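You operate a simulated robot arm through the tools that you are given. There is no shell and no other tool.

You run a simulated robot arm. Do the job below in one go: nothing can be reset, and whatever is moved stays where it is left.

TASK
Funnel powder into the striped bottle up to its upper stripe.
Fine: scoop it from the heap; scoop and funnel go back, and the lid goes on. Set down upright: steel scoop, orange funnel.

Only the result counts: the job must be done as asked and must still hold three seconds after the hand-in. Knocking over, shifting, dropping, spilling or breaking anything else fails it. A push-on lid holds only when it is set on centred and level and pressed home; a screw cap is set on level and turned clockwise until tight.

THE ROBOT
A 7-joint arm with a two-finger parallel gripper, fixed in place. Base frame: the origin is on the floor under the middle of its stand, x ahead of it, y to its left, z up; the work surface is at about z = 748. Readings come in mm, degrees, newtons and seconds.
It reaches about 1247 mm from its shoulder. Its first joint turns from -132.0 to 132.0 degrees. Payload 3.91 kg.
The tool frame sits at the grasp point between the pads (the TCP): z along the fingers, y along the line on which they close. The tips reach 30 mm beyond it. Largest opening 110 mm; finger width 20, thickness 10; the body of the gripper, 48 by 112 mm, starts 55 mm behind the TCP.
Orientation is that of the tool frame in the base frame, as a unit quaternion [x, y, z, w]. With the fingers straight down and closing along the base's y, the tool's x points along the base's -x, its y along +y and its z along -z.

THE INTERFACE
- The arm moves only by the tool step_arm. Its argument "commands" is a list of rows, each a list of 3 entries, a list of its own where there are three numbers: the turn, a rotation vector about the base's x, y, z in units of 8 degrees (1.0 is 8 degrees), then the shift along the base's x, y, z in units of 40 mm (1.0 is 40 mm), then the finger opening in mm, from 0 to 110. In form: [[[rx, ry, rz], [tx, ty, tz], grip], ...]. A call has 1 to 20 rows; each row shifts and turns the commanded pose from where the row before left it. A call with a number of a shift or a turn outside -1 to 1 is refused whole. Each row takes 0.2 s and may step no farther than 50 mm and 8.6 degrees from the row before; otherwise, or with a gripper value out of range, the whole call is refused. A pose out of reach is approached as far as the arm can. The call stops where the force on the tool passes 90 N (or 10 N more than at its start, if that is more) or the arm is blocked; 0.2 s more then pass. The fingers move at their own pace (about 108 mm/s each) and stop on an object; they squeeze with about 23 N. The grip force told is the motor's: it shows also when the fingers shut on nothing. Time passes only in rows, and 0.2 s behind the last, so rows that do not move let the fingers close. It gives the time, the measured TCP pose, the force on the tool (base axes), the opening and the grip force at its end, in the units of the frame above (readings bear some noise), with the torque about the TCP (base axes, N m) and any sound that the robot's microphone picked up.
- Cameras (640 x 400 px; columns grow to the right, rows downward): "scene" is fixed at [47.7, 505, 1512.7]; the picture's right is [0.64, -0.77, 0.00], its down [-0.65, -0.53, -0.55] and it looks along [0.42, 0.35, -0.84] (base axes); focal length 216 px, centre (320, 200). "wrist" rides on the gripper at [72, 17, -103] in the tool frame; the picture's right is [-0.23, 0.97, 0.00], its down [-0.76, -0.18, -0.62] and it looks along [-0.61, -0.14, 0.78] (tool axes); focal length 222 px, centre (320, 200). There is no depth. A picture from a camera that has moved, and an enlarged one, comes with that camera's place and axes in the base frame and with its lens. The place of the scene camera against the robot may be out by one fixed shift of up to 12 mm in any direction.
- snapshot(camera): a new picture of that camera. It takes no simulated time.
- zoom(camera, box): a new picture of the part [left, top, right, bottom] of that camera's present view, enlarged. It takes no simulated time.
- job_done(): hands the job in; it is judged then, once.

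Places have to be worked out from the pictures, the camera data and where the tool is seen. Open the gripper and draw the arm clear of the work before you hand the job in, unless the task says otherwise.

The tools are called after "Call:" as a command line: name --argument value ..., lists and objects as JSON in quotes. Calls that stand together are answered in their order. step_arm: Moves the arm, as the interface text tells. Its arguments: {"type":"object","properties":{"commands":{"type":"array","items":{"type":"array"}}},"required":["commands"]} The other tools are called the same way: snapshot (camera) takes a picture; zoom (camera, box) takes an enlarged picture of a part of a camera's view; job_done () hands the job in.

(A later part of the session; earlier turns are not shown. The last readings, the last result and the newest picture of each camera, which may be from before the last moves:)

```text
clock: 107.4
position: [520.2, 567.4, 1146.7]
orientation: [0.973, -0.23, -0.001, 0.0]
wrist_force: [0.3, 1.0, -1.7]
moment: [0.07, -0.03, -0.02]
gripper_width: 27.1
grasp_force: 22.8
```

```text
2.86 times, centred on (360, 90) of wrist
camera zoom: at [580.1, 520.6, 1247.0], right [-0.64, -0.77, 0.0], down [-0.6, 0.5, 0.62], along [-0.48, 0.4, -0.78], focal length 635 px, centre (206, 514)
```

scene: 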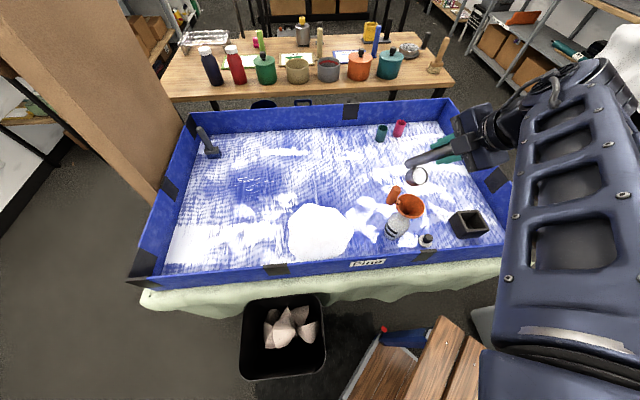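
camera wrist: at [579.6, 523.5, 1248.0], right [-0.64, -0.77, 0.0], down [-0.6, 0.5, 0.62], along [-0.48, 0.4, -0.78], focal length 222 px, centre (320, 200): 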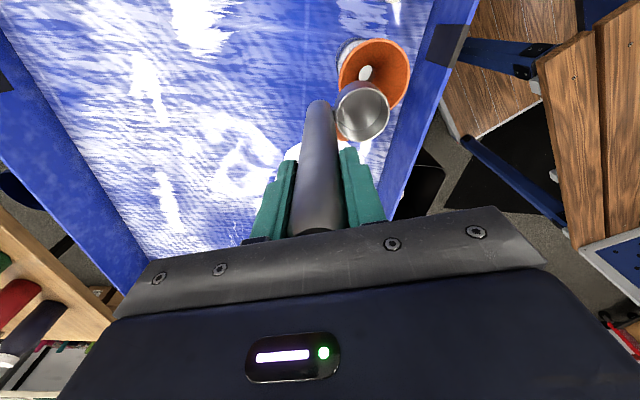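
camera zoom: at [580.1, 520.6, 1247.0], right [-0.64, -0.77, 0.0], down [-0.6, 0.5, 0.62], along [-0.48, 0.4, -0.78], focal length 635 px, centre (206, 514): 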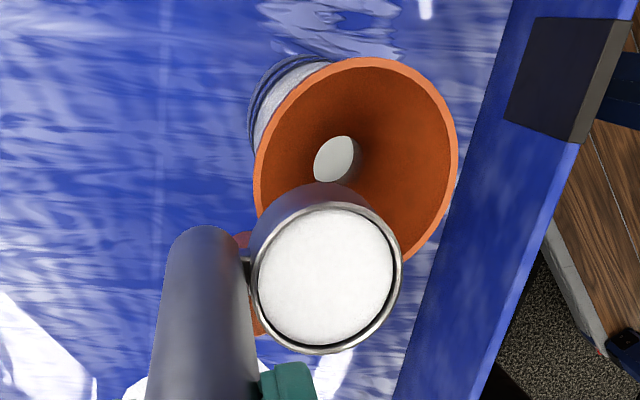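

Aligned over the funnel as before. I repeat the tilt sequence to 96° with the lip kept over the funnel centre.

Call:
step_arm --commands '[[[0.9085, -0.418, 0], [-0.1515, -0.3293, 0.21], 0], [[0.9085, -0.418, 0], [-0.162, -0.352, 0.16], 0], [[0.9085, -0.418, 0], [-0.1703, -0.3702, 0.1025], 0], [[0.9085, -0.418, 0], [-0.1745, -0.3793, 0.045], 0], [[0.9085, -0.418, 0], [-0.162, -0.352, -0.0125], 0], [[0.9085, -0.418, 0], [-0.1588, -0.3452, -0.2725], 0], [[0.9085, -0.418, 0], [-0.1536, -0.3339, -0.3275], 0], [[0.9085, -0.418, 0], [-0.1453, -0.3157, -0.3825], 0], [[0.9085, -0.418, 0], [-0.1327, -0.2884, -0.435], 0], [[0, 0, 0], [0, 0, 0], 0], [[0.9085, -0.418, 0], [-0.1463, -0.318, -0.4775], 0], [[0.9085, -0.418, 0], [-0.1254, -0.2726, -0.5225], 0], [[0.9085, -0.418, 0], [-0.094, -0.2044, -0.505], 0], [[0, 0, 0], [0, 0, 0], 0], [[0, 0, 0], [0, 0, 0], 0]]'

Call:
zoom --camera "scene" --box '[370, 150, 470, 250]'

Call:
snapshot --camera "wrist"

```text
clock: 110.6
position: [452.3, 416.7, 1049.8]
orientation: [-0.651, 0.155, -0.144, 0.729]
wrist_force: [-1.3, -0.4, -2.5]
moment: [-0.11, 0.01, -0.03]
gripper_width: 27.1
grasp_force: 23.1
```

```text
4.00 times, centred on (420, 200) of scene
camera zoom: at [47.7, 505.0, 1512.7], right [0.64, -0.77, 0.0], down [-0.65, -0.53, -0.55], along [0.42, 0.35, -0.84], focal length 864 px, centre (-80, 200)
```

zoom: 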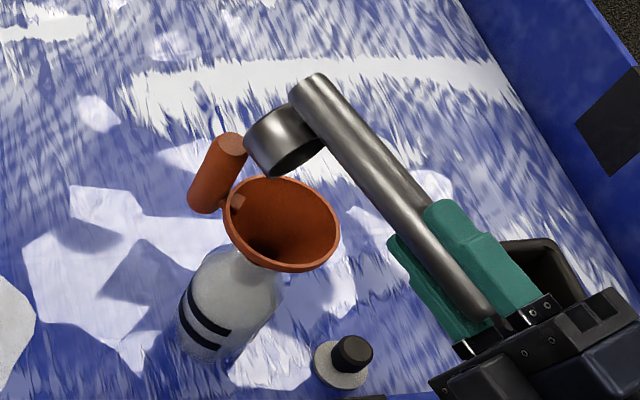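

```text
taken
camera wrist: at [476.2, 295.7, 1017.3], right [-0.2, 0.2, -0.96], down [-0.95, -0.27, 0.14], along [-0.23, 0.94, 0.24], focal length 222 px, centre (320, 200)
```

wrist: 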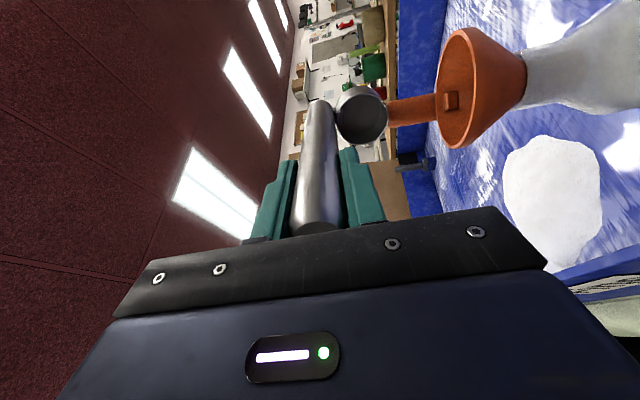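

The cup looks closer to the funnel's handle than last time. I zoom in to check for contact.

Call:
zoom --camera "scene" --box '[395, 165, 445, 220]'

Call:
zoom --camera "wrist" --box '[320, 10, 560, 180]'

```text
7.27 times, centred on (420, 192) of scene
camera zoom: at [47.7, 505.0, 1512.7], right [0.64, -0.77, 0.0], down [-0.65, -0.53, -0.55], along [0.42, 0.35, -0.84], focal length 1570 px, centre (-407, 254)
```

zoom: 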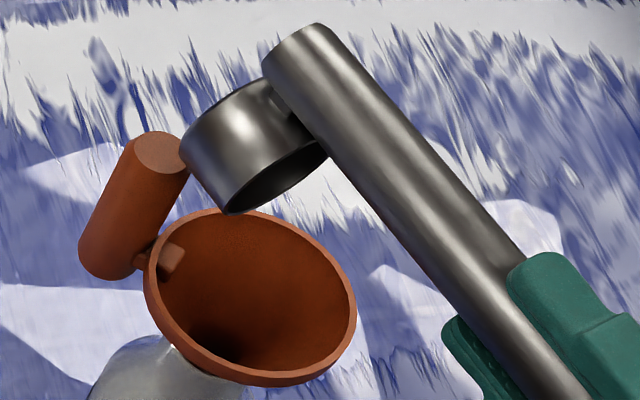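

```text
2.35 times, centred on (440, 95) of wrist
camera zoom: at [476.2, 295.7, 1017.3], right [-0.2, 0.2, -0.96], down [-0.95, -0.27, 0.14], along [-0.23, 0.94, 0.24], focal length 523 px, centre (38, 447)
```

zoom: 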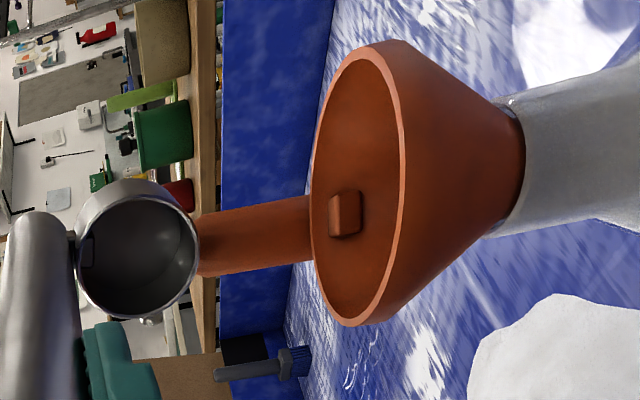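

The cup's far edge seems to be touching the top of the funnel handle (the funnel yawed slightly). The cup is empty, so I first lift straight up 40 mm, moving slightly back away from the handle.

Call:
step_arm --commands '[[[0, 0, 0], [-0.05, -0.12, 0.15], 0], [[0, 0, 0], [-0.05, -0.12, 0.3], 0], [[0, 0, 0], [-0.03, -0.08, 0.5], 0], [[0, 0, 0], [0, 0, 0.3], 0], [[0, 0, 0], [0, 0, 0], 0]]'

Call:
zoom --camera "scene" --box '[375, 165, 445, 245]'

```text
clock: 111.8
position: [455.1, 414.1, 1102.3]
orientation: [-0.652, 0.155, -0.145, 0.728]
wrist_force: [-0.2, -0.8, -1.8]
moment: [-0.13, 0.05, 0.01]
gripper_width: 27.0
grasp_force: 22.9
out of reach, approached as far as the arm can: row 1, 2, 3
```

```text
5.00 times, centred on (410, 205) of scene
camera zoom: at [47.7, 505.0, 1512.7], right [0.64, -0.77, 0.0], down [-0.65, -0.53, -0.55], along [0.42, 0.35, -0.84], focal length 1080 px, centre (-130, 175)
```

zoom: 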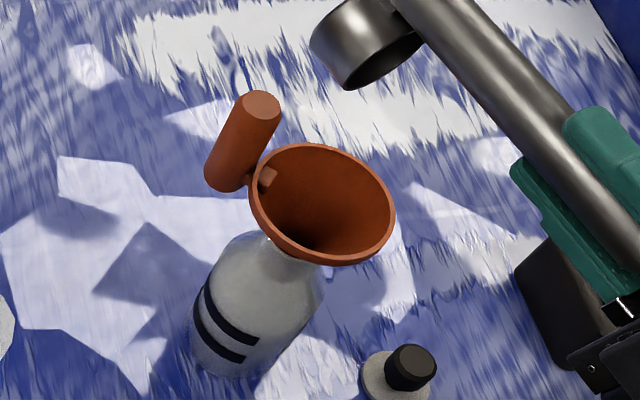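

Clear now and the funnel still stands on the bottle. I take the wrist view here to see the bottle from the side and judge the level.

Call:
snapshot --camera "wrist"

Call:
zoom --camera "scene" --box '[385, 205, 425, 245]'

```text
taken
camera wrist: at [479.8, 293.8, 1069.0], right [-0.2, 0.2, -0.96], down [-0.95, -0.27, 0.14], along [-0.23, 0.94, 0.24], focal length 222 px, centre (320, 200)
```

wrist: 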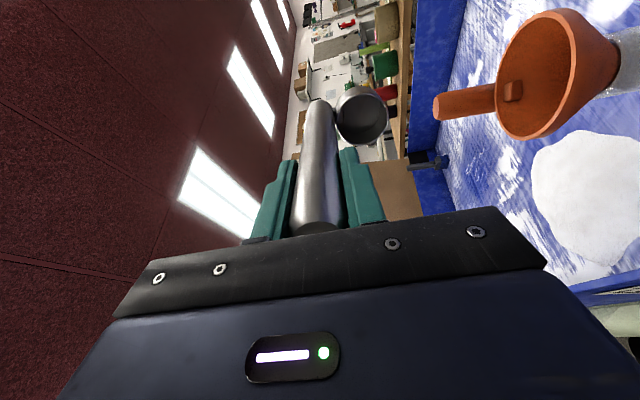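

```text
10.00 times, centred on (405, 225) of scene
camera zoom: at [47.7, 505.0, 1512.7], right [0.64, -0.77, 0.0], down [-0.65, -0.53, -0.55], along [0.42, 0.35, -0.84], focal length 2159 px, centre (-530, -50)
```

zoom: 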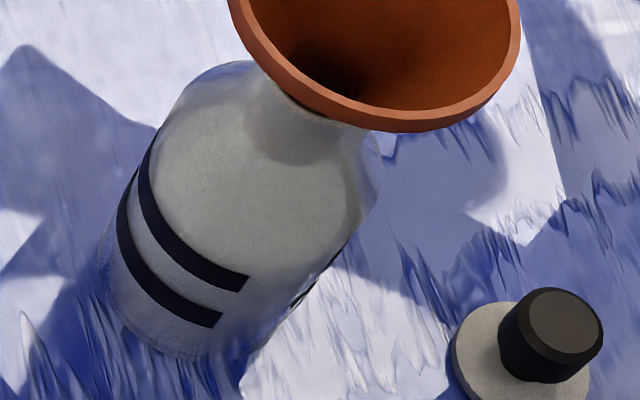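

Level is hard to judge from up here. I zoom strongly on the lower part of the bottle.

Call:
zoom --camera "scene" --box '[386, 214, 416, 244]'

Call:
zoom --camera "scene" --box '[290, 190, 370, 270]'

```text
13.33 times, centred on (401, 229) of scene
camera zoom: at [47.7, 505.0, 1512.7], right [0.64, -0.77, 0.0], down [-0.65, -0.53, -0.55], along [0.42, 0.35, -0.84], focal length 2879 px, centre (-760, -187)
```

zoom: 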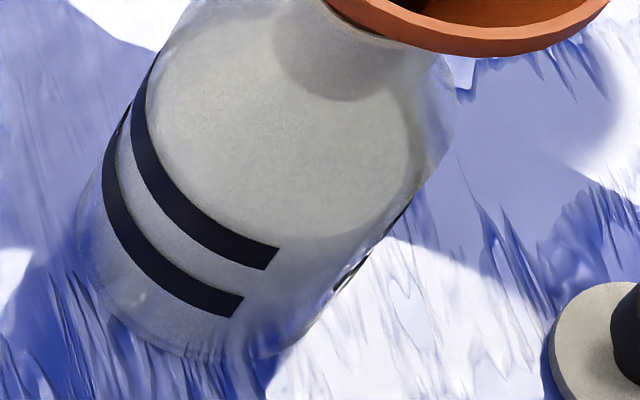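

```text
5.00 times, centred on (330, 230) of scene
camera zoom: at [47.7, 505.0, 1512.7], right [0.64, -0.77, 0.0], down [-0.65, -0.53, -0.55], along [0.42, 0.35, -0.84], focal length 1080 px, centre (270, 50)
```

zoom: 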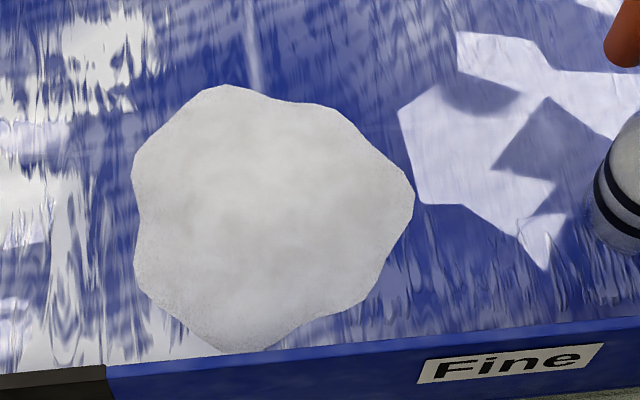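

There's an elliptical surface visible inside the bottle now, so I need a proper side view. I untilt partway while moving away to the -y side to view the bottle with the wrist camera.

Call:
step_arm --commands '[[[-0.9085, 0.418, 0], [0, 0, 0.3], 0], [[-0.9085, 0.418, 0], [0, 0, 0.3], 0], [[-0.9085, 0.418, 0], [0.2, -0.2, 0.2], 0], [[-0.9085, 0.418, 0], [0.4, -0.4, 0], 0], [[-0.9085, 0.418, 0], [0.5, -0.5, 0], 0], [[-0.9085, 0.418, 0], [0.6, -0.6, 0], 0], [[-0.9085, 0.418, 0], [0.6, -0.6, -0.3], 0], [[0, 0, 0], [0.6, -0.7, -0.6], 0], [[0, 0, 0], [0.2, -0.3, -0.8], 0], [[0, 0, 0], [0, 0, -0.8], 0], [[0, 0, 0], [0, 0, -0.8], 0], [[0, 0, 0], [0, 0, 0], 0]]'

Call:
snapshot --camera "wrist"

Call:
snapshot --camera "scene"

```text
clock: 114.4
position: [579.7, 281.0, 1000.1]
orientation: [0.915, -0.217, 0.066, -0.334]
wrist_force: [-0.9, -1.0, -2.0]
moment: [-0.07, -0.01, 0.02]
gripper_width: 27.2
grasp_force: 22.9
```

```text
taken
camera wrist: at [611.8, 178.9, 1063.6], right [-0.55, -0.56, -0.62], down [-0.79, 0.09, 0.61], along [-0.29, 0.82, -0.49], focal length 222 px, centre (320, 200)
```

wrist: 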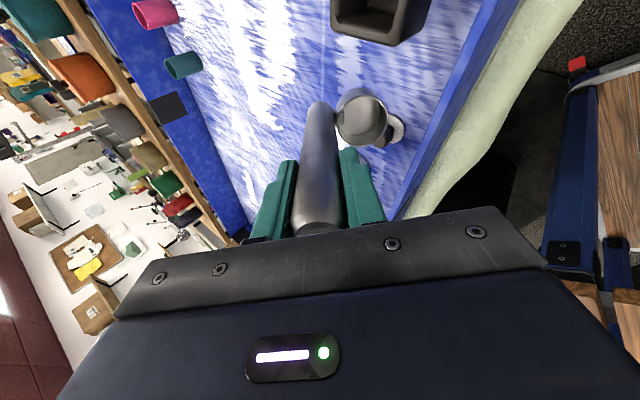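

```text
taken
```

scene: 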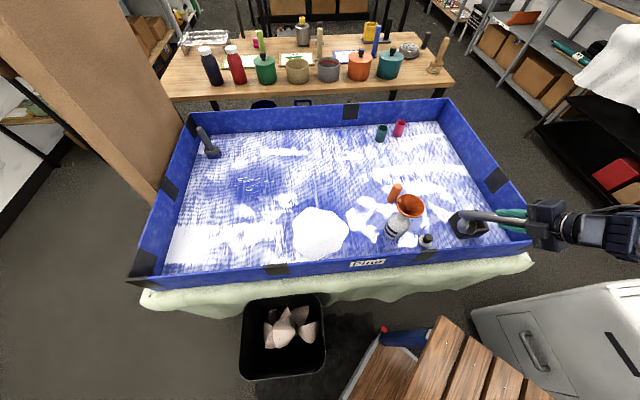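

The gripper itself hides the bottle in this view. The scene camera is unobstructed now, so I zoom there again at high magnification to find the powder surface inside the bottle.

Call:
zoom --camera "scene" --box '[388, 210, 414, 242]'

Call:
zoom --camera "scene" --box '[380, 190, 430, 245]'

```text
12.50 times, centred on (401, 226) of scene
camera zoom: at [47.7, 505.0, 1512.7], right [0.64, -0.77, 0.0], down [-0.65, -0.53, -0.55], along [0.42, 0.35, -0.84], focal length 2699 px, centre (-692, -125)
```

zoom: 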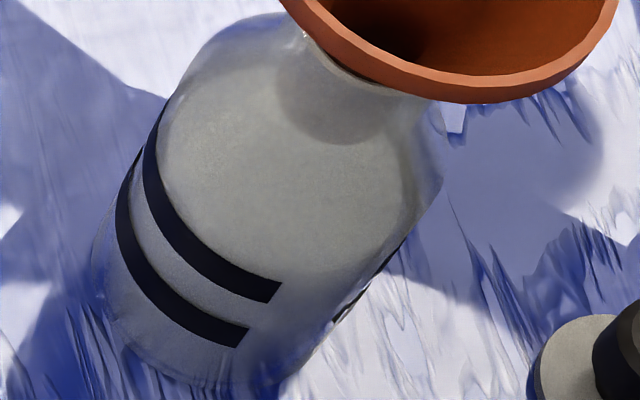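

```text
7.27 times, centred on (405, 218) of scene
camera zoom: at [47.7, 505.0, 1512.7], right [0.64, -0.77, 0.0], down [-0.65, -0.53, -0.55], along [0.42, 0.35, -0.84], focal length 1570 px, centre (-298, 73)
```

zoom: 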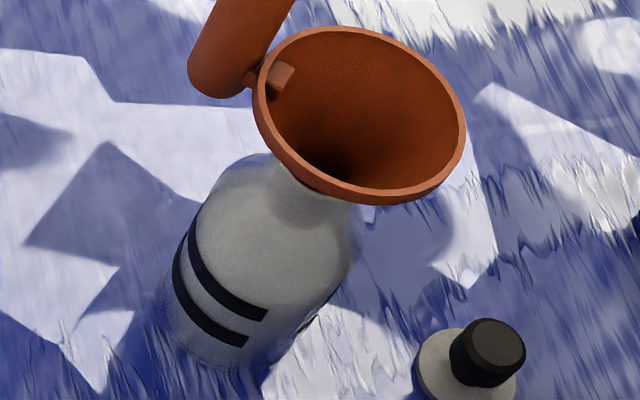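

To get a real side view I'll use the free right part of the tray: untilt the (empty) scoop, go to about (748, 612) and pitch the camera up by tilting 30° about the closing axis, well away from all objects.

Call:
step_arm --commands '[[[-0.9085, 0.418, 0], [0.2, 0, 0.6], 0], [[-0.9085, 0.418, 0], [0.3, 0.2, 0.6], 0], [[-0.9085, 0.418, 0], [0.4, 0.4, 0.4], 0], [[-0.9085, 0.418, 0], [0.4, 0.6, 0.2], 0], [[-0.9085, 0.418, 0], [0.4, 0.8, 0], 0], [[0, 0, 0], [0.4, 0.9, 0], 0], [[0, 0, 0], [0.4, 0.9, 0], 0], [[0, 0, 0], [0.4, 0.9, 0], 0], [[0, 0, 0], [0.4, 0.9, 0], 0], [[0, 0, 0], [0.4, 0.9, 0], 0], [[0, 0, 0], [0.4, 0.9, 0], 0], [[0, 0, 0], [0.1, 0.6, 0], 0], [[0, 0, 0], [0, 0, 0], 0]]'

```text
clock: 117.2
position: [745.1, 601.2, 1072.0]
orientation: [0.973, -0.232, 0.0, 0.0]
wrist_force: [-1.6, 0.7, -0.9]
moment: [0.03, -0.03, -0.01]
gripper_width: 27.3
grasp_force: 22.7
```

Reached (745, 601, 1072) upright. Now I tilt 30° about the closing axis and lower to look at the bottle from the side.

Call:
step_arm --commands '[[[0.4233, 0.8363, 0], [0, 0, 0], 0], [[0.4233, 0.8363, 0], [0, 0, 0], 0], [[0.4233, 0.8363, 0], [0, 0, -0.4], 0], [[0.4233, 0.8363, 0], [0, 0, -0.8], 0], [[0, 0, 0], [0, 0.1, -0.9], 0], [[0, 0, 0], [0, 0.1, -0.9], 0], [[0, 0, 0], [0, 0, -0.9], 0], [[0, 0, 0], [0, 0, 0], 0]]'

Call:
snapshot --camera "wrist"

```text
clock: 119.0
position: [747.3, 609.9, 915.4]
orientation: [0.939, -0.224, -0.253, -0.06]
wrist_force: [-0.5, 0.5, -1.3]
moment: [-0.03, -0.1, -0.01]
gripper_width: 27.3
grasp_force: 22.9
```

```text
taken
camera wrist: at [842.4, 543.6, 965.8], right [-0.61, -0.78, 0.11], down [-0.23, 0.32, 0.92], along [-0.76, 0.54, -0.37], focal length 222 px, centre (320, 200)
```

wrist: 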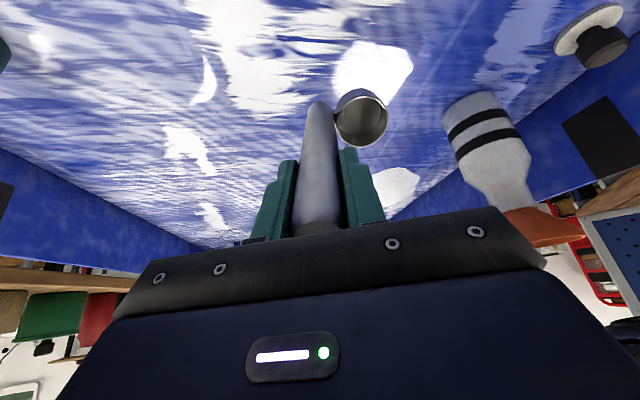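

The bottle is now visible from the side (upside down in the picture). I zoom in to read the level.

Call:
zoom --camera "wrist" --box '[430, 80, 560, 210]'

Call:
zoom --camera "wrist" --box '[440, 85, 530, 165]'

```text
3.08 times, centred on (495, 145) of wrist
camera zoom: at [842.4, 543.6, 965.8], right [-0.61, -0.78, 0.11], down [-0.23, 0.32, 0.92], along [-0.76, 0.54, -0.37], focal length 684 px, centre (-218, 369)
```

zoom: 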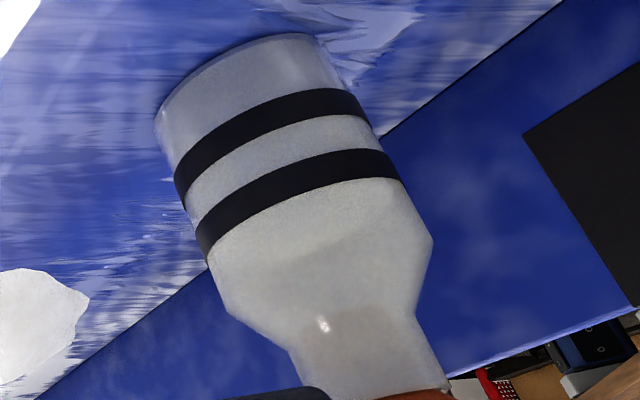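

```text
5.00 times, centred on (485, 125) of wrist
camera zoom: at [842.4, 543.6, 965.8], right [-0.61, -0.78, 0.11], down [-0.23, 0.32, 0.92], along [-0.76, 0.54, -0.37], focal length 1111 px, centre (-505, 575)
```

zoom: 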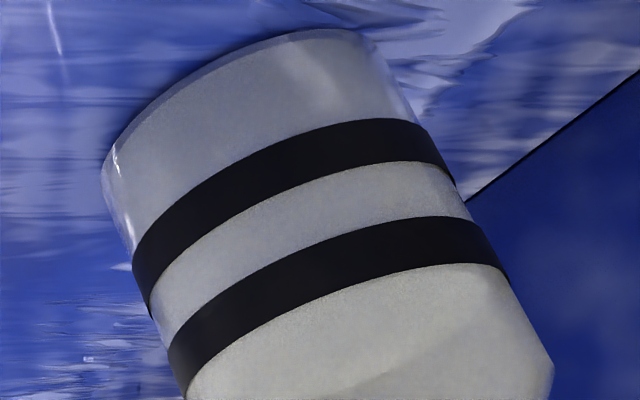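

The interior looks opaque well past the base. I zoom further into the area around the upper stripe and shoulder to find the surface line.

Call:
zoom --camera "wrist" --box '[465, 115, 535, 175]'

Call:
zoom --camera "wrist" --box '[435, 85, 485, 135]'

```text
6.67 times, centred on (500, 145) of wrist
camera zoom: at [842.4, 543.6, 965.8], right [-0.61, -0.78, 0.11], down [-0.23, 0.32, 0.92], along [-0.76, 0.54, -0.37], focal length 1481 px, centre (-880, 567)
```

zoom: 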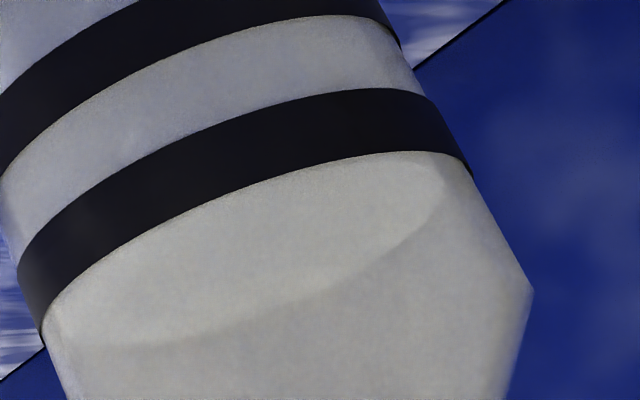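

```text
8.00 times, centred on (460, 110) of wrist
camera zoom: at [842.4, 543.6, 965.8], right [-0.61, -0.78, 0.11], down [-0.23, 0.32, 0.92], along [-0.76, 0.54, -0.37], focal length 1777 px, centre (-800, 920)
```

zoom: 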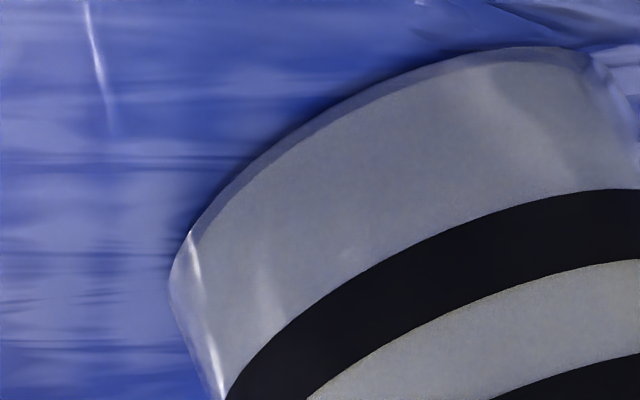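

The powder surface is visible: its far edge shows just above the upper stripe and its near edge is hidden at the stripe. I zoom in more to measure the level against the stripe precisely.

Call:
zoom --camera "wrist" --box '[458, 120, 522, 160]'

Call:
zoom --camera "wrist" --box '[498, 115, 530, 139]'

Call:
zoom --camera "wrist" --box '[455, 130, 487, 158]'

```text
10.00 times, centred on (490, 140) of wrist
camera zoom: at [842.4, 543.6, 965.8], right [-0.61, -0.78, 0.11], down [-0.23, 0.32, 0.92], along [-0.76, 0.54, -0.37], focal length 2221 px, centre (-1380, 800)
```

zoom: 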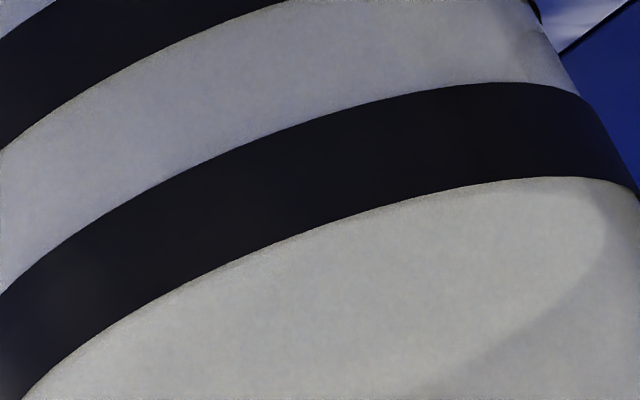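

```text
16.00 times, centred on (514, 127) of wrist
camera zoom: at [842.4, 543.6, 965.8], right [-0.61, -0.78, 0.11], down [-0.23, 0.32, 0.92], along [-0.76, 0.54, -0.37], focal length 3554 px, centre (-2784, 1368)
```

zoom: 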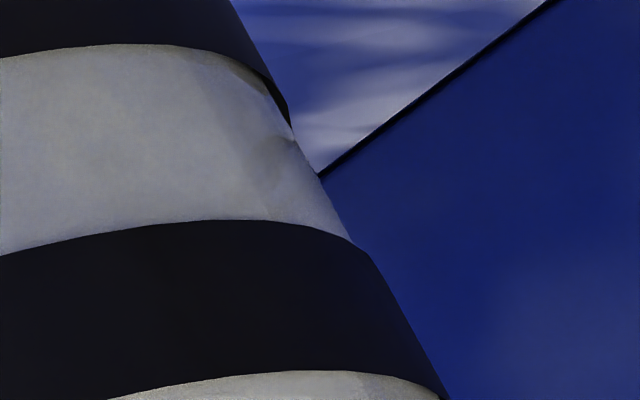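

```text
14.29 times, centred on (471, 144) of wrist
camera zoom: at [842.4, 543.6, 965.8], right [-0.61, -0.78, 0.11], down [-0.23, 0.32, 0.92], along [-0.76, 0.54, -0.37], focal length 3173 px, centre (-1837, 1000)
```

zoom: 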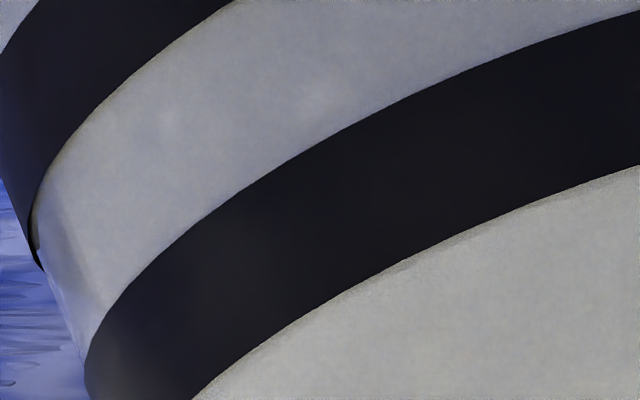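

The powder surface lies right at the upper stripe (its near edge coincides with the stripe's top edge), so two scoops were just enough. Now I check how the scoop sits in the grip before returning it.

Call:
zoom --camera "wrist" --box '[260, 40, 460, 180]'

```text
2.86 times, centred on (360, 110) of wrist
camera zoom: at [842.4, 543.6, 965.8], right [-0.61, -0.78, 0.11], down [-0.23, 0.32, 0.92], along [-0.76, 0.54, -0.37], focal length 635 px, centre (206, 457)
```

zoom: 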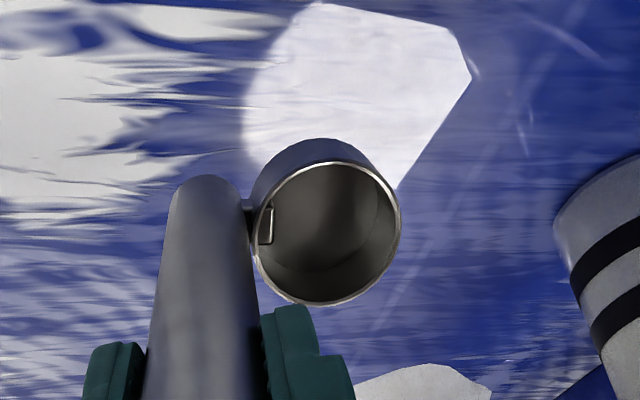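

The scoop has yawed about 10° and pivoted ~1.5° in the grip; I'll compensate at placement. First untilt and rise.

Call:
step_arm --commands '[[[0, 0, 0], [0, 0, 0.8], 0], [[-0.4233, -0.8363, 0], [0, 0, 0.9], 0], [[-0.4233, -0.8363, 0], [0, 0, 0.9], 0], [[-0.4233, -0.8363, 0], [0, 0, 0.9], 0], [[-0.4233, -0.8363, 0], [0, 0, 0.9], 0], [[0, 0, 0], [0, 0, 0.9], 0], [[0, 0, 0], [0, 0, 0.6], 0], [[0, 0, 0], [0, 0, 0], 0]]'

Call:
zoom --camera "wrist" --box '[260, 40, 460, 180]'

```text
clock: 120.8
position: [749.1, 609.5, 1151.9]
orientation: [0.973, -0.231, 0.0, 0.0]
wrist_force: [-0.2, -0.4, -1.5]
moment: [0.05, -0.04, 0.02]
gripper_width: 26.8
grasp_force: 22.7
```

```text
2.86 times, centred on (360, 110) of wrist
camera zoom: at [807.4, 562.3, 1252.7], right [-0.64, -0.77, 0.0], down [-0.6, 0.5, 0.62], along [-0.48, 0.4, -0.78], focal length 635 px, centre (206, 457)
```

zoom: 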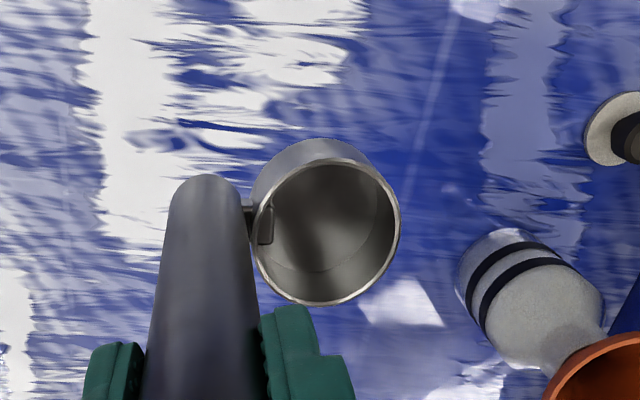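

The scoop is empty. I carry it back at z≈1150 toward its original spot (155, 814), yawing -10° so the cup will face the way it did.

Call:
step_arm --commands '[[[0, 0, -0.08], [-0.6, 0.2, 0], 0], [[0, 0, -0.08], [-0.93, 0.32, 0], 0], [[0, 0, -0.08], [-0.93, 0.32, 0], 0], [[0, 0, -0.08], [-0.93, 0.32, 0], 0], [[0, 0, -0.08], [-0.93, 0.32, 0], 0], [[0, 0, -0.08], [-0.93, 0.32, 0], 0], [[0, 0, -0.08], [-0.93, 0.32, 0], 0], [[0, 0, -0.08], [-0.93, 0.32, 0], 0], [[0, 0, -0.08], [-0.93, 0.32, 0], 0], [[0, 0, -0.08], [-0.93, 0.32, 0], 0], [[0, 0, -0.08], [-0.93, 0.32, 0], 0], [[0, 0, -0.08], [-0.93, 0.32, 0], 0], [[0, 0, -0.08], [-0.93, 0.32, 0], 0], [[0, 0, -0.08], [-0.93, 0.32, 0], 0], [[0, 0, -0.08], [-0.93, 0.32, 0], 0], [[0, 0, -0.08], [-0.93, 0.32, 0], 0], [[0, 0, 0], [-0.29, 0.11, 0], 0], [[0, 0, 0], [0, 0, 0], 0]]'

Call:
snapshot --camera "wrist"

Call:
snapshot --camera "scene"

```text
clock: 124.6
position: [152.3, 817.5, 1152.4]
orientation: [0.949, -0.316, 0.0, 0.001]
wrist_force: [0.2, 0.3, -0.8]
moment: [-0.01, -0.01, -0.03]
gripper_width: 27.0
grasp_force: 22.8
```

```text
taken
camera wrist: at [201.0, 760.3, 1253.9], right [-0.77, -0.64, 0.0], down [-0.5, 0.6, 0.62], along [-0.4, 0.48, -0.78], focal length 222 px, centre (320, 200)
```

wrist: 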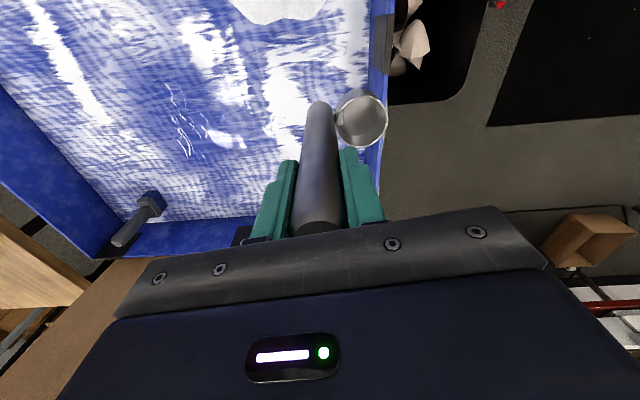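

```text
taken
```

scene: 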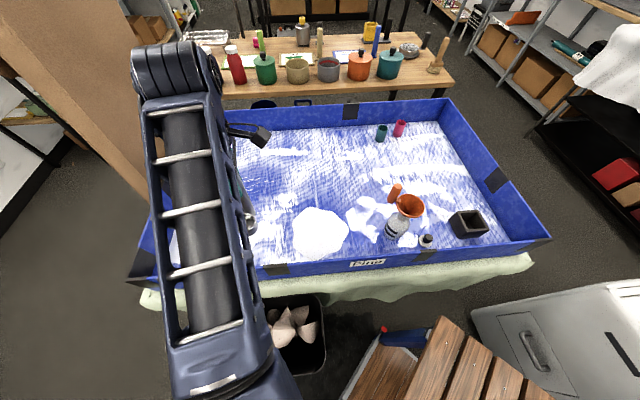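

At (153.6, 817.1). I correct the position and the 1.7° pivot, then descend toward the standing spot, stopping ~20 mm above the floor.

Call:
step_arm --commands '[[[-0.1275, -0.17, 0], [0.0425, -0.08, -0.5], 0], [[0, 0, 0], [0, 0, -0.9], 0], [[0, 0, 0], [0, 0, -0.9], 0], [[0, 0, 0], [0, 0, -0.9], 0], [[0, 0, 0], [0, 0, -0.9], 0], [[0, 0, 0], [0, 0, -0.9], 0], [[0, 0, 0], [0, 0, -0.8], 0], [[0, 0, 0], [0, 0, -0.4], 0], [[0, 0, 0], [0, 0, 0], 0], [[0, 0, 0], [0, 0, 0], 0]]'

Call:
snapshot --camera "wrist"

Call:
zoom --camera "wrist" --box '[260, 40, 460, 180]'

```text
clock: 126.8
position: [153.8, 811.1, 903.4]
orientation: [0.948, -0.318, 0.013, 0.005]
wrist_force: [-0.9, 0.4, -1.8]
moment: [0.03, -0.02, -0.01]
gripper_width: 26.8
grasp_force: 22.7
```

```text
taken
camera wrist: at [200.2, 757.0, 1006.3], right [-0.77, -0.64, 0.0], down [-0.51, 0.61, 0.6], along [-0.38, 0.46, -0.8], focal length 222 px, centre (320, 200)
```

wrist: 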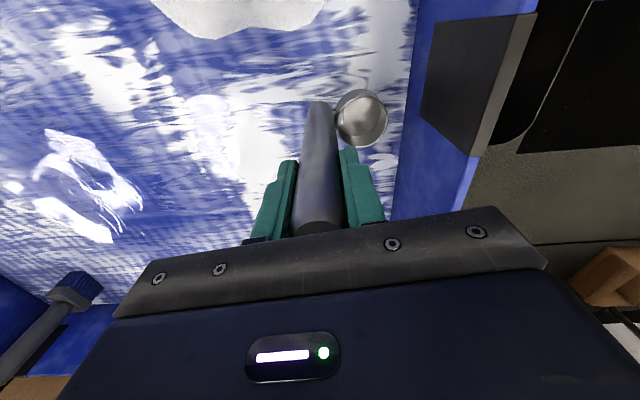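

```text
2.86 times, centred on (360, 110) of wrist
camera zoom: at [200.2, 757.0, 1006.3], right [-0.77, -0.64, 0.0], down [-0.51, 0.61, 0.6], along [-0.38, 0.46, -0.8], focal length 635 px, centre (206, 457)
```

zoom: 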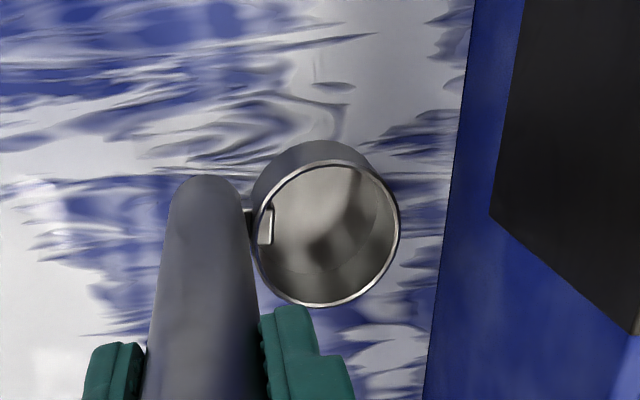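

Positioned over the original spot at (155.3, 812.2). I nudge +1.5 mm in y and lower: 12 mm, then fine steps to feel the floor.

Call:
step_arm --commands '[[[0, 0, 0], [0, 0.04, -0.15], 0], [[0, 0, 0], [0, 0, -0.15], 0], [[0, 0, 0], [0, 0, -0.05], 0], [[0, 0, 0], [0, 0, 0], 0]]'

Call:
step_arm --commands '[[[0, 0, 0], [0, 0, -0.05], 0], [[0, 0, 0], [0, 0, -0.05], 0], [[0, 0, 0], [0, 0, 0], 0]]'

```text
clock: 127.8
position: [156.3, 812.2, 890.5]
orientation: [0.948, -0.317, 0.014, 0.005]
wrist_force: [0.0, -0.1, -0.9]
moment: [0.02, -0.01, -0.02]
gripper_width: 26.7
grasp_force: 23.0
```

```text
clock: 128.6
position: [154.9, 812.0, 888.1]
orientation: [0.948, -0.317, 0.012, 0.005]
wrist_force: [1.7, -1.6, 16.3]
moment: [-0.34, 0.35, 0.14]
gripper_width: 27.1
grasp_force: 23.2
```

The scoop touches the floor (16 N). I back off slightly to relieve, then check the view before releasing.

Call:
step_arm --commands '[[[0, 0, 0], [0, 0, 0.025], 0], [[0, 0, 0], [0, 0, 0.02], 0], [[0, 0, 0], [0, 0, 0], 0]]'

Call:
zoom --camera "wrist" --box '[240, 60, 420, 230]'

Call:
zoom --camera "scene" --box '[220, 190, 320, 290]'

```text
clock: 129.4
position: [155.4, 812.4, 887.8]
orientation: [0.948, -0.317, 0.013, 0.005]
wrist_force: [-0.1, -0.2, -1.2]
moment: [0.03, -0.03, -0.01]
gripper_width: 26.9
grasp_force: 22.9
```

```text
2.35 times, centred on (330, 145) of wrist
camera zoom: at [201.6, 758.4, 991.5], right [-0.77, -0.64, 0.0], down [-0.51, 0.61, 0.6], along [-0.38, 0.46, -0.8], focal length 523 px, centre (296, 329)
```

zoom: 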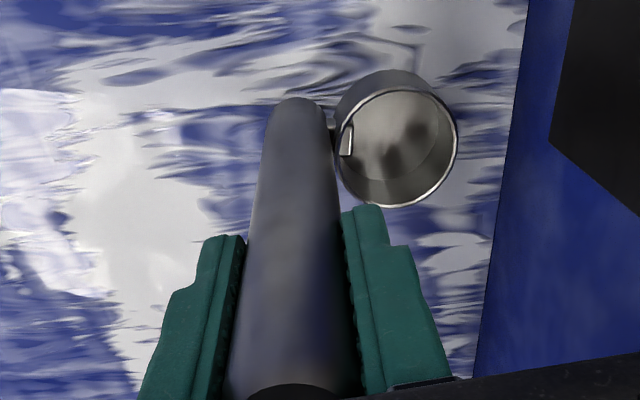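

```text
4.00 times, centred on (270, 240) of scene
camera zoom: at [47.7, 505.0, 1512.7], right [0.64, -0.77, 0.0], down [-0.65, -0.53, -0.55], along [0.42, 0.35, -0.84], focal length 864 px, centre (520, 40)
```

zoom: 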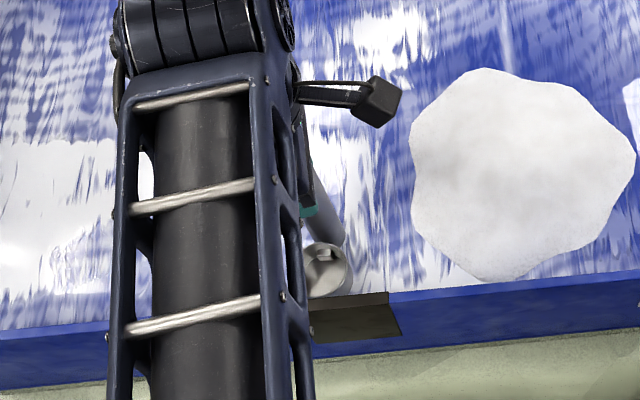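

It's hanging just at floor level, nearly on its original spot. I lower 1 mm and open the gripper gently.

Call:
step_arm --commands '[[[0, 0, 0], [0, 0, -0.025], 0], [[0, 0, 0], [0, 0, 0], 32], [[0, 0, 0], [0, 0, 0], 40], [[0, 0, 0], [0, 0, 0], 50], [[0, 0, 0], [0, 0, 0], 50]]'

Call:
zoom --camera "wrist" --box '[240, 60, 420, 230]'

```text
clock: 130.6
position: [155.3, 812.4, 889.2]
orientation: [0.948, -0.316, 0.013, 0.004]
wrist_force: [-0.7, 0.0, -0.2]
moment: [-0.02, 0.0, 0.01]
gripper_width: 49.9
grasp_force: 0.1
```

```text
2.35 times, centred on (330, 145) of wrist
camera zoom: at [202.1, 758.1, 991.2], right [-0.77, -0.64, 0.0], down [-0.51, 0.61, 0.6], along [-0.38, 0.46, -0.8], focal length 523 px, centre (296, 329)
```

zoom: 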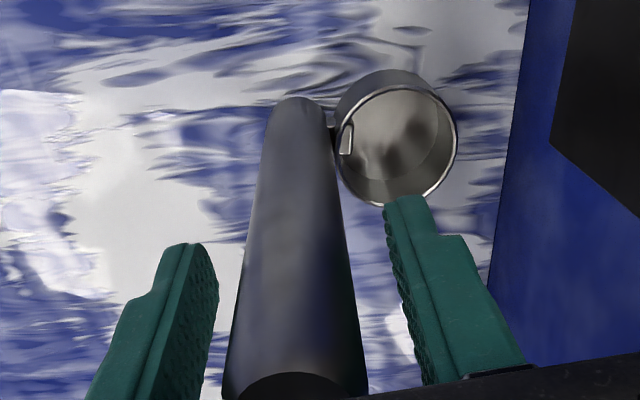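

The scoop stands on its own. I open wider and withdraw straight up.

Call:
step_arm --commands '[[[0, 0, 0], [0, 0, 0], 70], [[0, 0, 0], [0, 0, 0.2], 70], [[0, 0, 0], [0, 0, 0.5], 70], [[0, 0, 0], [0, 0, 0.8], 70], [[0, 0, 0], [0, 0, 0.9], 70], [[0, 0, 0], [0, 0, 0.9], 70], [[0, 0, 0], [0, 0, 0.9], 70], [[0, 0, 0], [0, 0, 0], 70]]'

Call:
snapshot --camera "wrist"

Call:
zoom --camera "wrist" --box '[260, 40, 400, 180]'

```text
clock: 132.4
position: [156.1, 812.5, 1057.1]
orientation: [0.949, -0.316, 0.014, 0.006]
wrist_force: [0.1, -0.1, 0.1]
moment: [-0.03, 0.03, 0.0]
gripper_width: 70.1
grasp_force: 0.1
```

```text
taken
camera wrist: at [202.5, 757.5, 1160.4], right [-0.77, -0.64, 0.0], down [-0.51, 0.61, 0.6], along [-0.38, 0.46, -0.8], focal length 222 px, centre (320, 200)
```

wrist: 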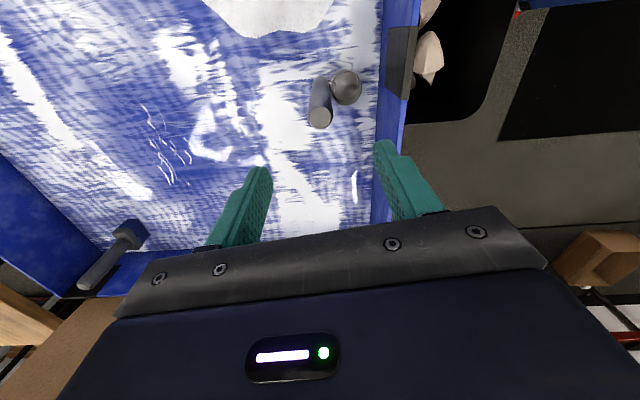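

```text
2.86 times, centred on (330, 110) of wrist
camera zoom: at [202.5, 757.5, 1160.4], right [-0.77, -0.64, 0.0], down [-0.51, 0.61, 0.6], along [-0.38, 0.46, -0.8], focal length 635 px, centre (291, 457)
```

zoom: 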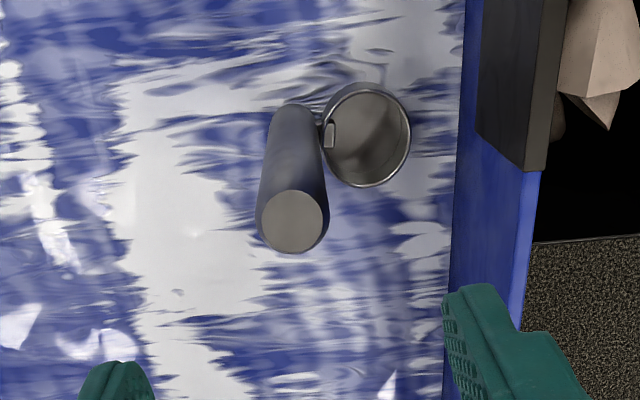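

The scoop is back, upright. Next the funnel: I rise, level the tool, yaw -48° to ζ≈275° and travel above the funnel's handle near (490, 567).

Call:
step_arm --commands '[[[0.1275, 0.17, 0], [0, 0, 0.8], 70], [[0, 0, 0], [0, 0, 0.8], 70], [[0, 0, -1], [0.6, -0.44, 0.2], 70], [[0, 0, -1], [0.76, -0.558, 0], 70], [[0, 0, -1], [0.76, -0.558, 0], 70], [[0, 0, -1], [0.76, -0.558, 0], 70], [[0, 0, -1], [0.76, -0.558, 0], 70], [[0, 0, -1], [0.76, -0.558, 0], 70], [[0, 0, 0], [0.76, -0.558, 0], 70], [[0, 0, 0], [0.76, -0.558, 0], 70], [[0, 0, 0], [0.76, -0.558, 0], 70], [[0, 0, 0], [0.76, -0.558, 0], 70], [[0, 0, 0], [0.76, -0.558, 0], 70], [[0, 0, 0], [0.15, -0.11, 0], 70], [[0, 0, 0], [0, 0, 0], 70]]'

Call:
snapshot --camera "wrist"

Call:
snapshot --camera "scene"

```text
clock: 135.6
position: [490.6, 566.7, 1128.0]
orientation: [0.737, -0.676, -0.002, 0.0]
wrist_force: [-0.1, -0.5, -0.6]
moment: [0.0, 0.0, -0.02]
gripper_width: 69.9
grasp_force: 0.0
```

```text
taken
camera wrist: at [481.3, 493.9, 1229.4], right [-0.99, 0.14, 0.0], down [0.11, 0.77, 0.62], along [0.09, 0.62, -0.78], focal length 222 px, centre (320, 200)
```

wrist: 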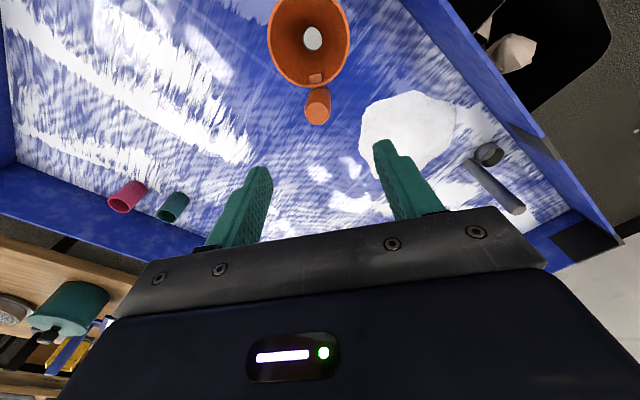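

```text
taken
```

scene: 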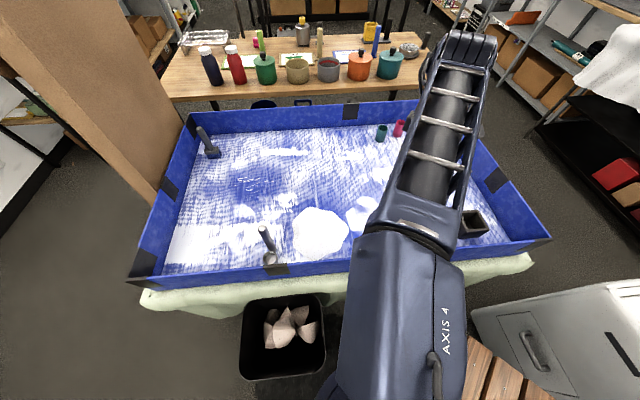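

The funnel and its handle are right below the gripper. I zoom to measure.

Call:
zoom --camera "wrist" --box '[250, 0, 390, 140]'

```text
2.86 times, centred on (320, 70) of wrist
camera zoom: at [481.3, 493.9, 1229.4], right [-0.99, 0.14, 0.0], down [0.11, 0.77, 0.62], along [0.09, 0.62, -0.78], focal length 635 px, centre (320, 571)
```

zoom: 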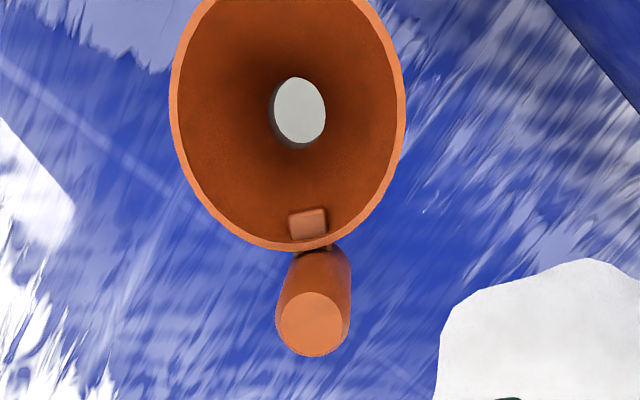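

The handle top is at about (494.7, 567.3, 996), leaning ~4° toward +x. I tilt the tool 4° to match and descend to just above it for a check.

Call:
step_arm --commands '[[[0, 0.5, 0], [0.1, 0, -0.5], 70], [[0, 0, 0], [0, 0, -0.8], 70], [[0, 0, 0], [0, 0, -0.8], 70], [[0, 0, 0], [0, 0, -0.4], 70], [[0, 0, 0], [0, 0, 0], 70], [[0, 0, 0], [0, 0, 0], 70]]'

Call:
zoom --camera "wrist" --box '[240, 30, 400, 190]'

```text
clock: 137.0
position: [493.9, 567.7, 1026.9]
orientation: [0.737, -0.675, -0.027, 0.024]
wrist_force: [-0.2, 0.4, -0.3]
moment: [-0.04, -0.02, 0.02]
gripper_width: 70.2
grasp_force: 0.0
```

```text
2.50 times, centred on (320, 110) of wrist
camera zoom: at [491.7, 495.2, 1128.8], right [-0.99, 0.14, 0.07], down [0.16, 0.77, 0.61], along [0.03, 0.62, -0.79], focal length 555 px, centre (320, 425)
```

zoom: 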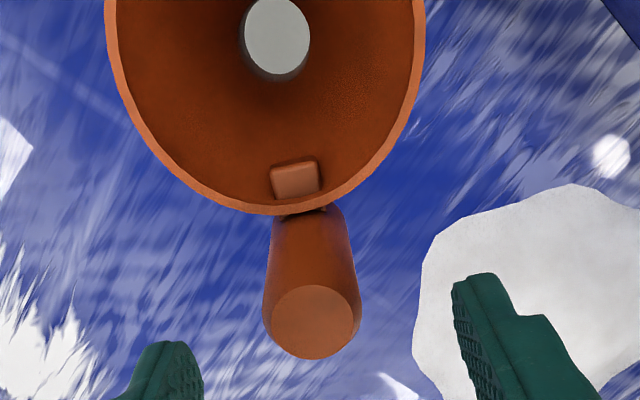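

The handle is aligned within ~2 mm; I reduce the tilt by 1.5°, shift +1.5 mm in x and +1 in y, and descend 57 mm to straddle the handle.

Call:
step_arm --commands '[[[0, -0.19, 0], [0.0375, 0.025, -0.3], 70], [[0, 0, 0], [0, 0, -0.5], 70], [[0, 0, 0], [0, 0, -0.4], 70], [[0, 0, 0], [0, 0, -0.225], 70], [[0, 0, 0], [0, 0, 0], 70]]'

Call:
zoom --camera "wrist" --box '[240, 60, 400, 220]'

```text
clock: 138.2
position: [494.6, 567.7, 969.0]
orientation: [0.737, -0.676, -0.017, 0.015]
wrist_force: [-0.2, -0.2, 0.0]
moment: [-0.01, 0.03, -0.01]
gripper_width: 70.0
grasp_force: 0.0
```

```text
2.50 times, centred on (320, 140) of wrist
camera zoom: at [489.8, 494.3, 1070.7], right [-0.99, 0.14, 0.04], down [0.14, 0.77, 0.62], along [0.05, 0.62, -0.78], focal length 555 px, centre (320, 350)
```

zoom: 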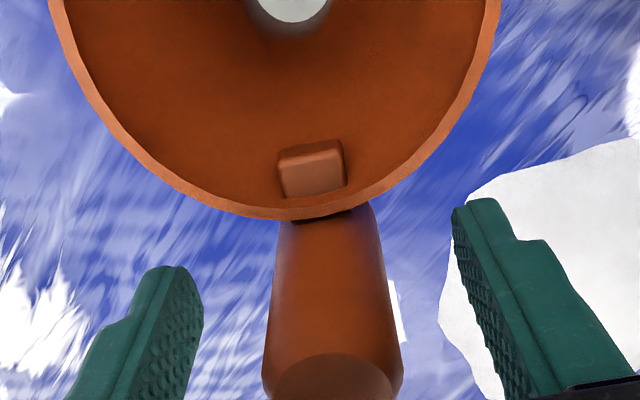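

The handle is parallel to the tool and ~2.5 mm off-centre; I shift -2.5 mm in x, then close gently.

Call:
step_arm --commands '[[[0, 0, 0], [-0.0625, 0, 0], 50], [[0, 0, 0], [0, 0, 0], 40], [[0, 0, 0], [0, 0, 0], 0], [[0, 0, 0], [0, 0, 0], 0], [[0, 0, 0], [0, 0, 0], 0]]'

Call:
zoom --camera "wrist" --box '[240, 60, 400, 220]'

```text
clock: 139.4
position: [492.1, 569.6, 970.0]
orientation: [0.737, -0.676, -0.017, 0.015]
wrist_force: [0.1, 0.2, 0.9]
moment: [0.0, 0.01, 0.04]
gripper_width: 27.3
grasp_force: 22.9
```

```text
2.50 times, centred on (320, 140) of wrist
camera zoom: at [487.7, 495.5, 1070.9], right [-0.99, 0.14, 0.05], down [0.14, 0.77, 0.62], along [0.05, 0.62, -0.78], focal length 555 px, centre (320, 350)
```

zoom: 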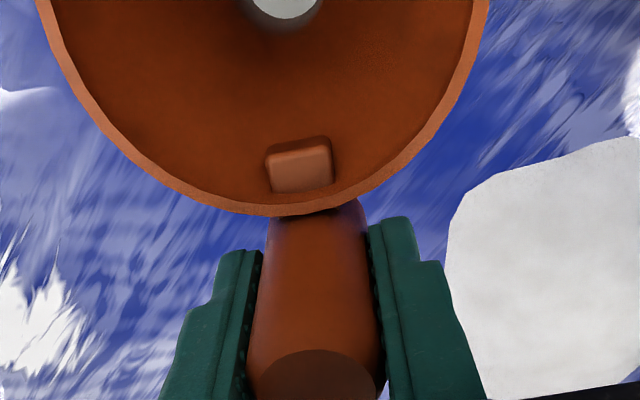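

Gripped at 27 mm. I lift slowly by 16 mm and check that the bottle stays put.

Call:
step_arm --commands '[[[0, 0, 0], [0, 0, 0.1], 0], [[0, 0, 0], [0, 0, 0.15], 0], [[0, 0, 0], [0, 0, 0.15], 0], [[0, 0, 0], [0, 0, 0], 0]]'

Call:
snapshot --camera "scene"

Call:
snapshot --camera "wrist"

```text
clock: 140.4
position: [490.1, 567.7, 986.7]
orientation: [0.737, -0.675, -0.017, 0.015]
wrist_force: [1.0, -1.0, -1.6]
moment: [0.08, -0.09, 0.1]
gripper_width: 27.3
grasp_force: 22.6
```

```text
taken
```

scene: 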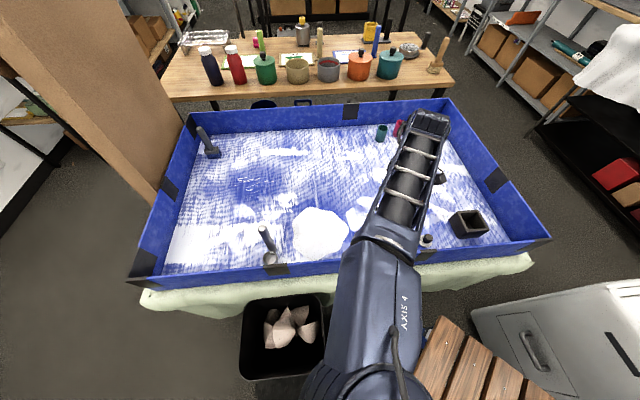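

```text
taken
camera wrist: at [486.4, 495.4, 1087.0], right [-0.99, 0.14, 0.04], down [0.14, 0.77, 0.62], along [0.05, 0.62, -0.78], focal length 222 px, centre (320, 200)
```

wrist: 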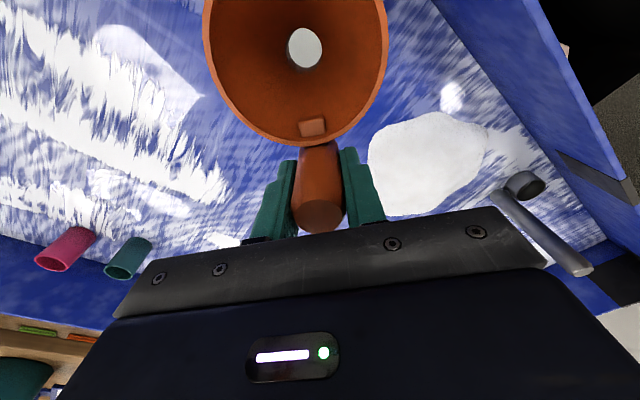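

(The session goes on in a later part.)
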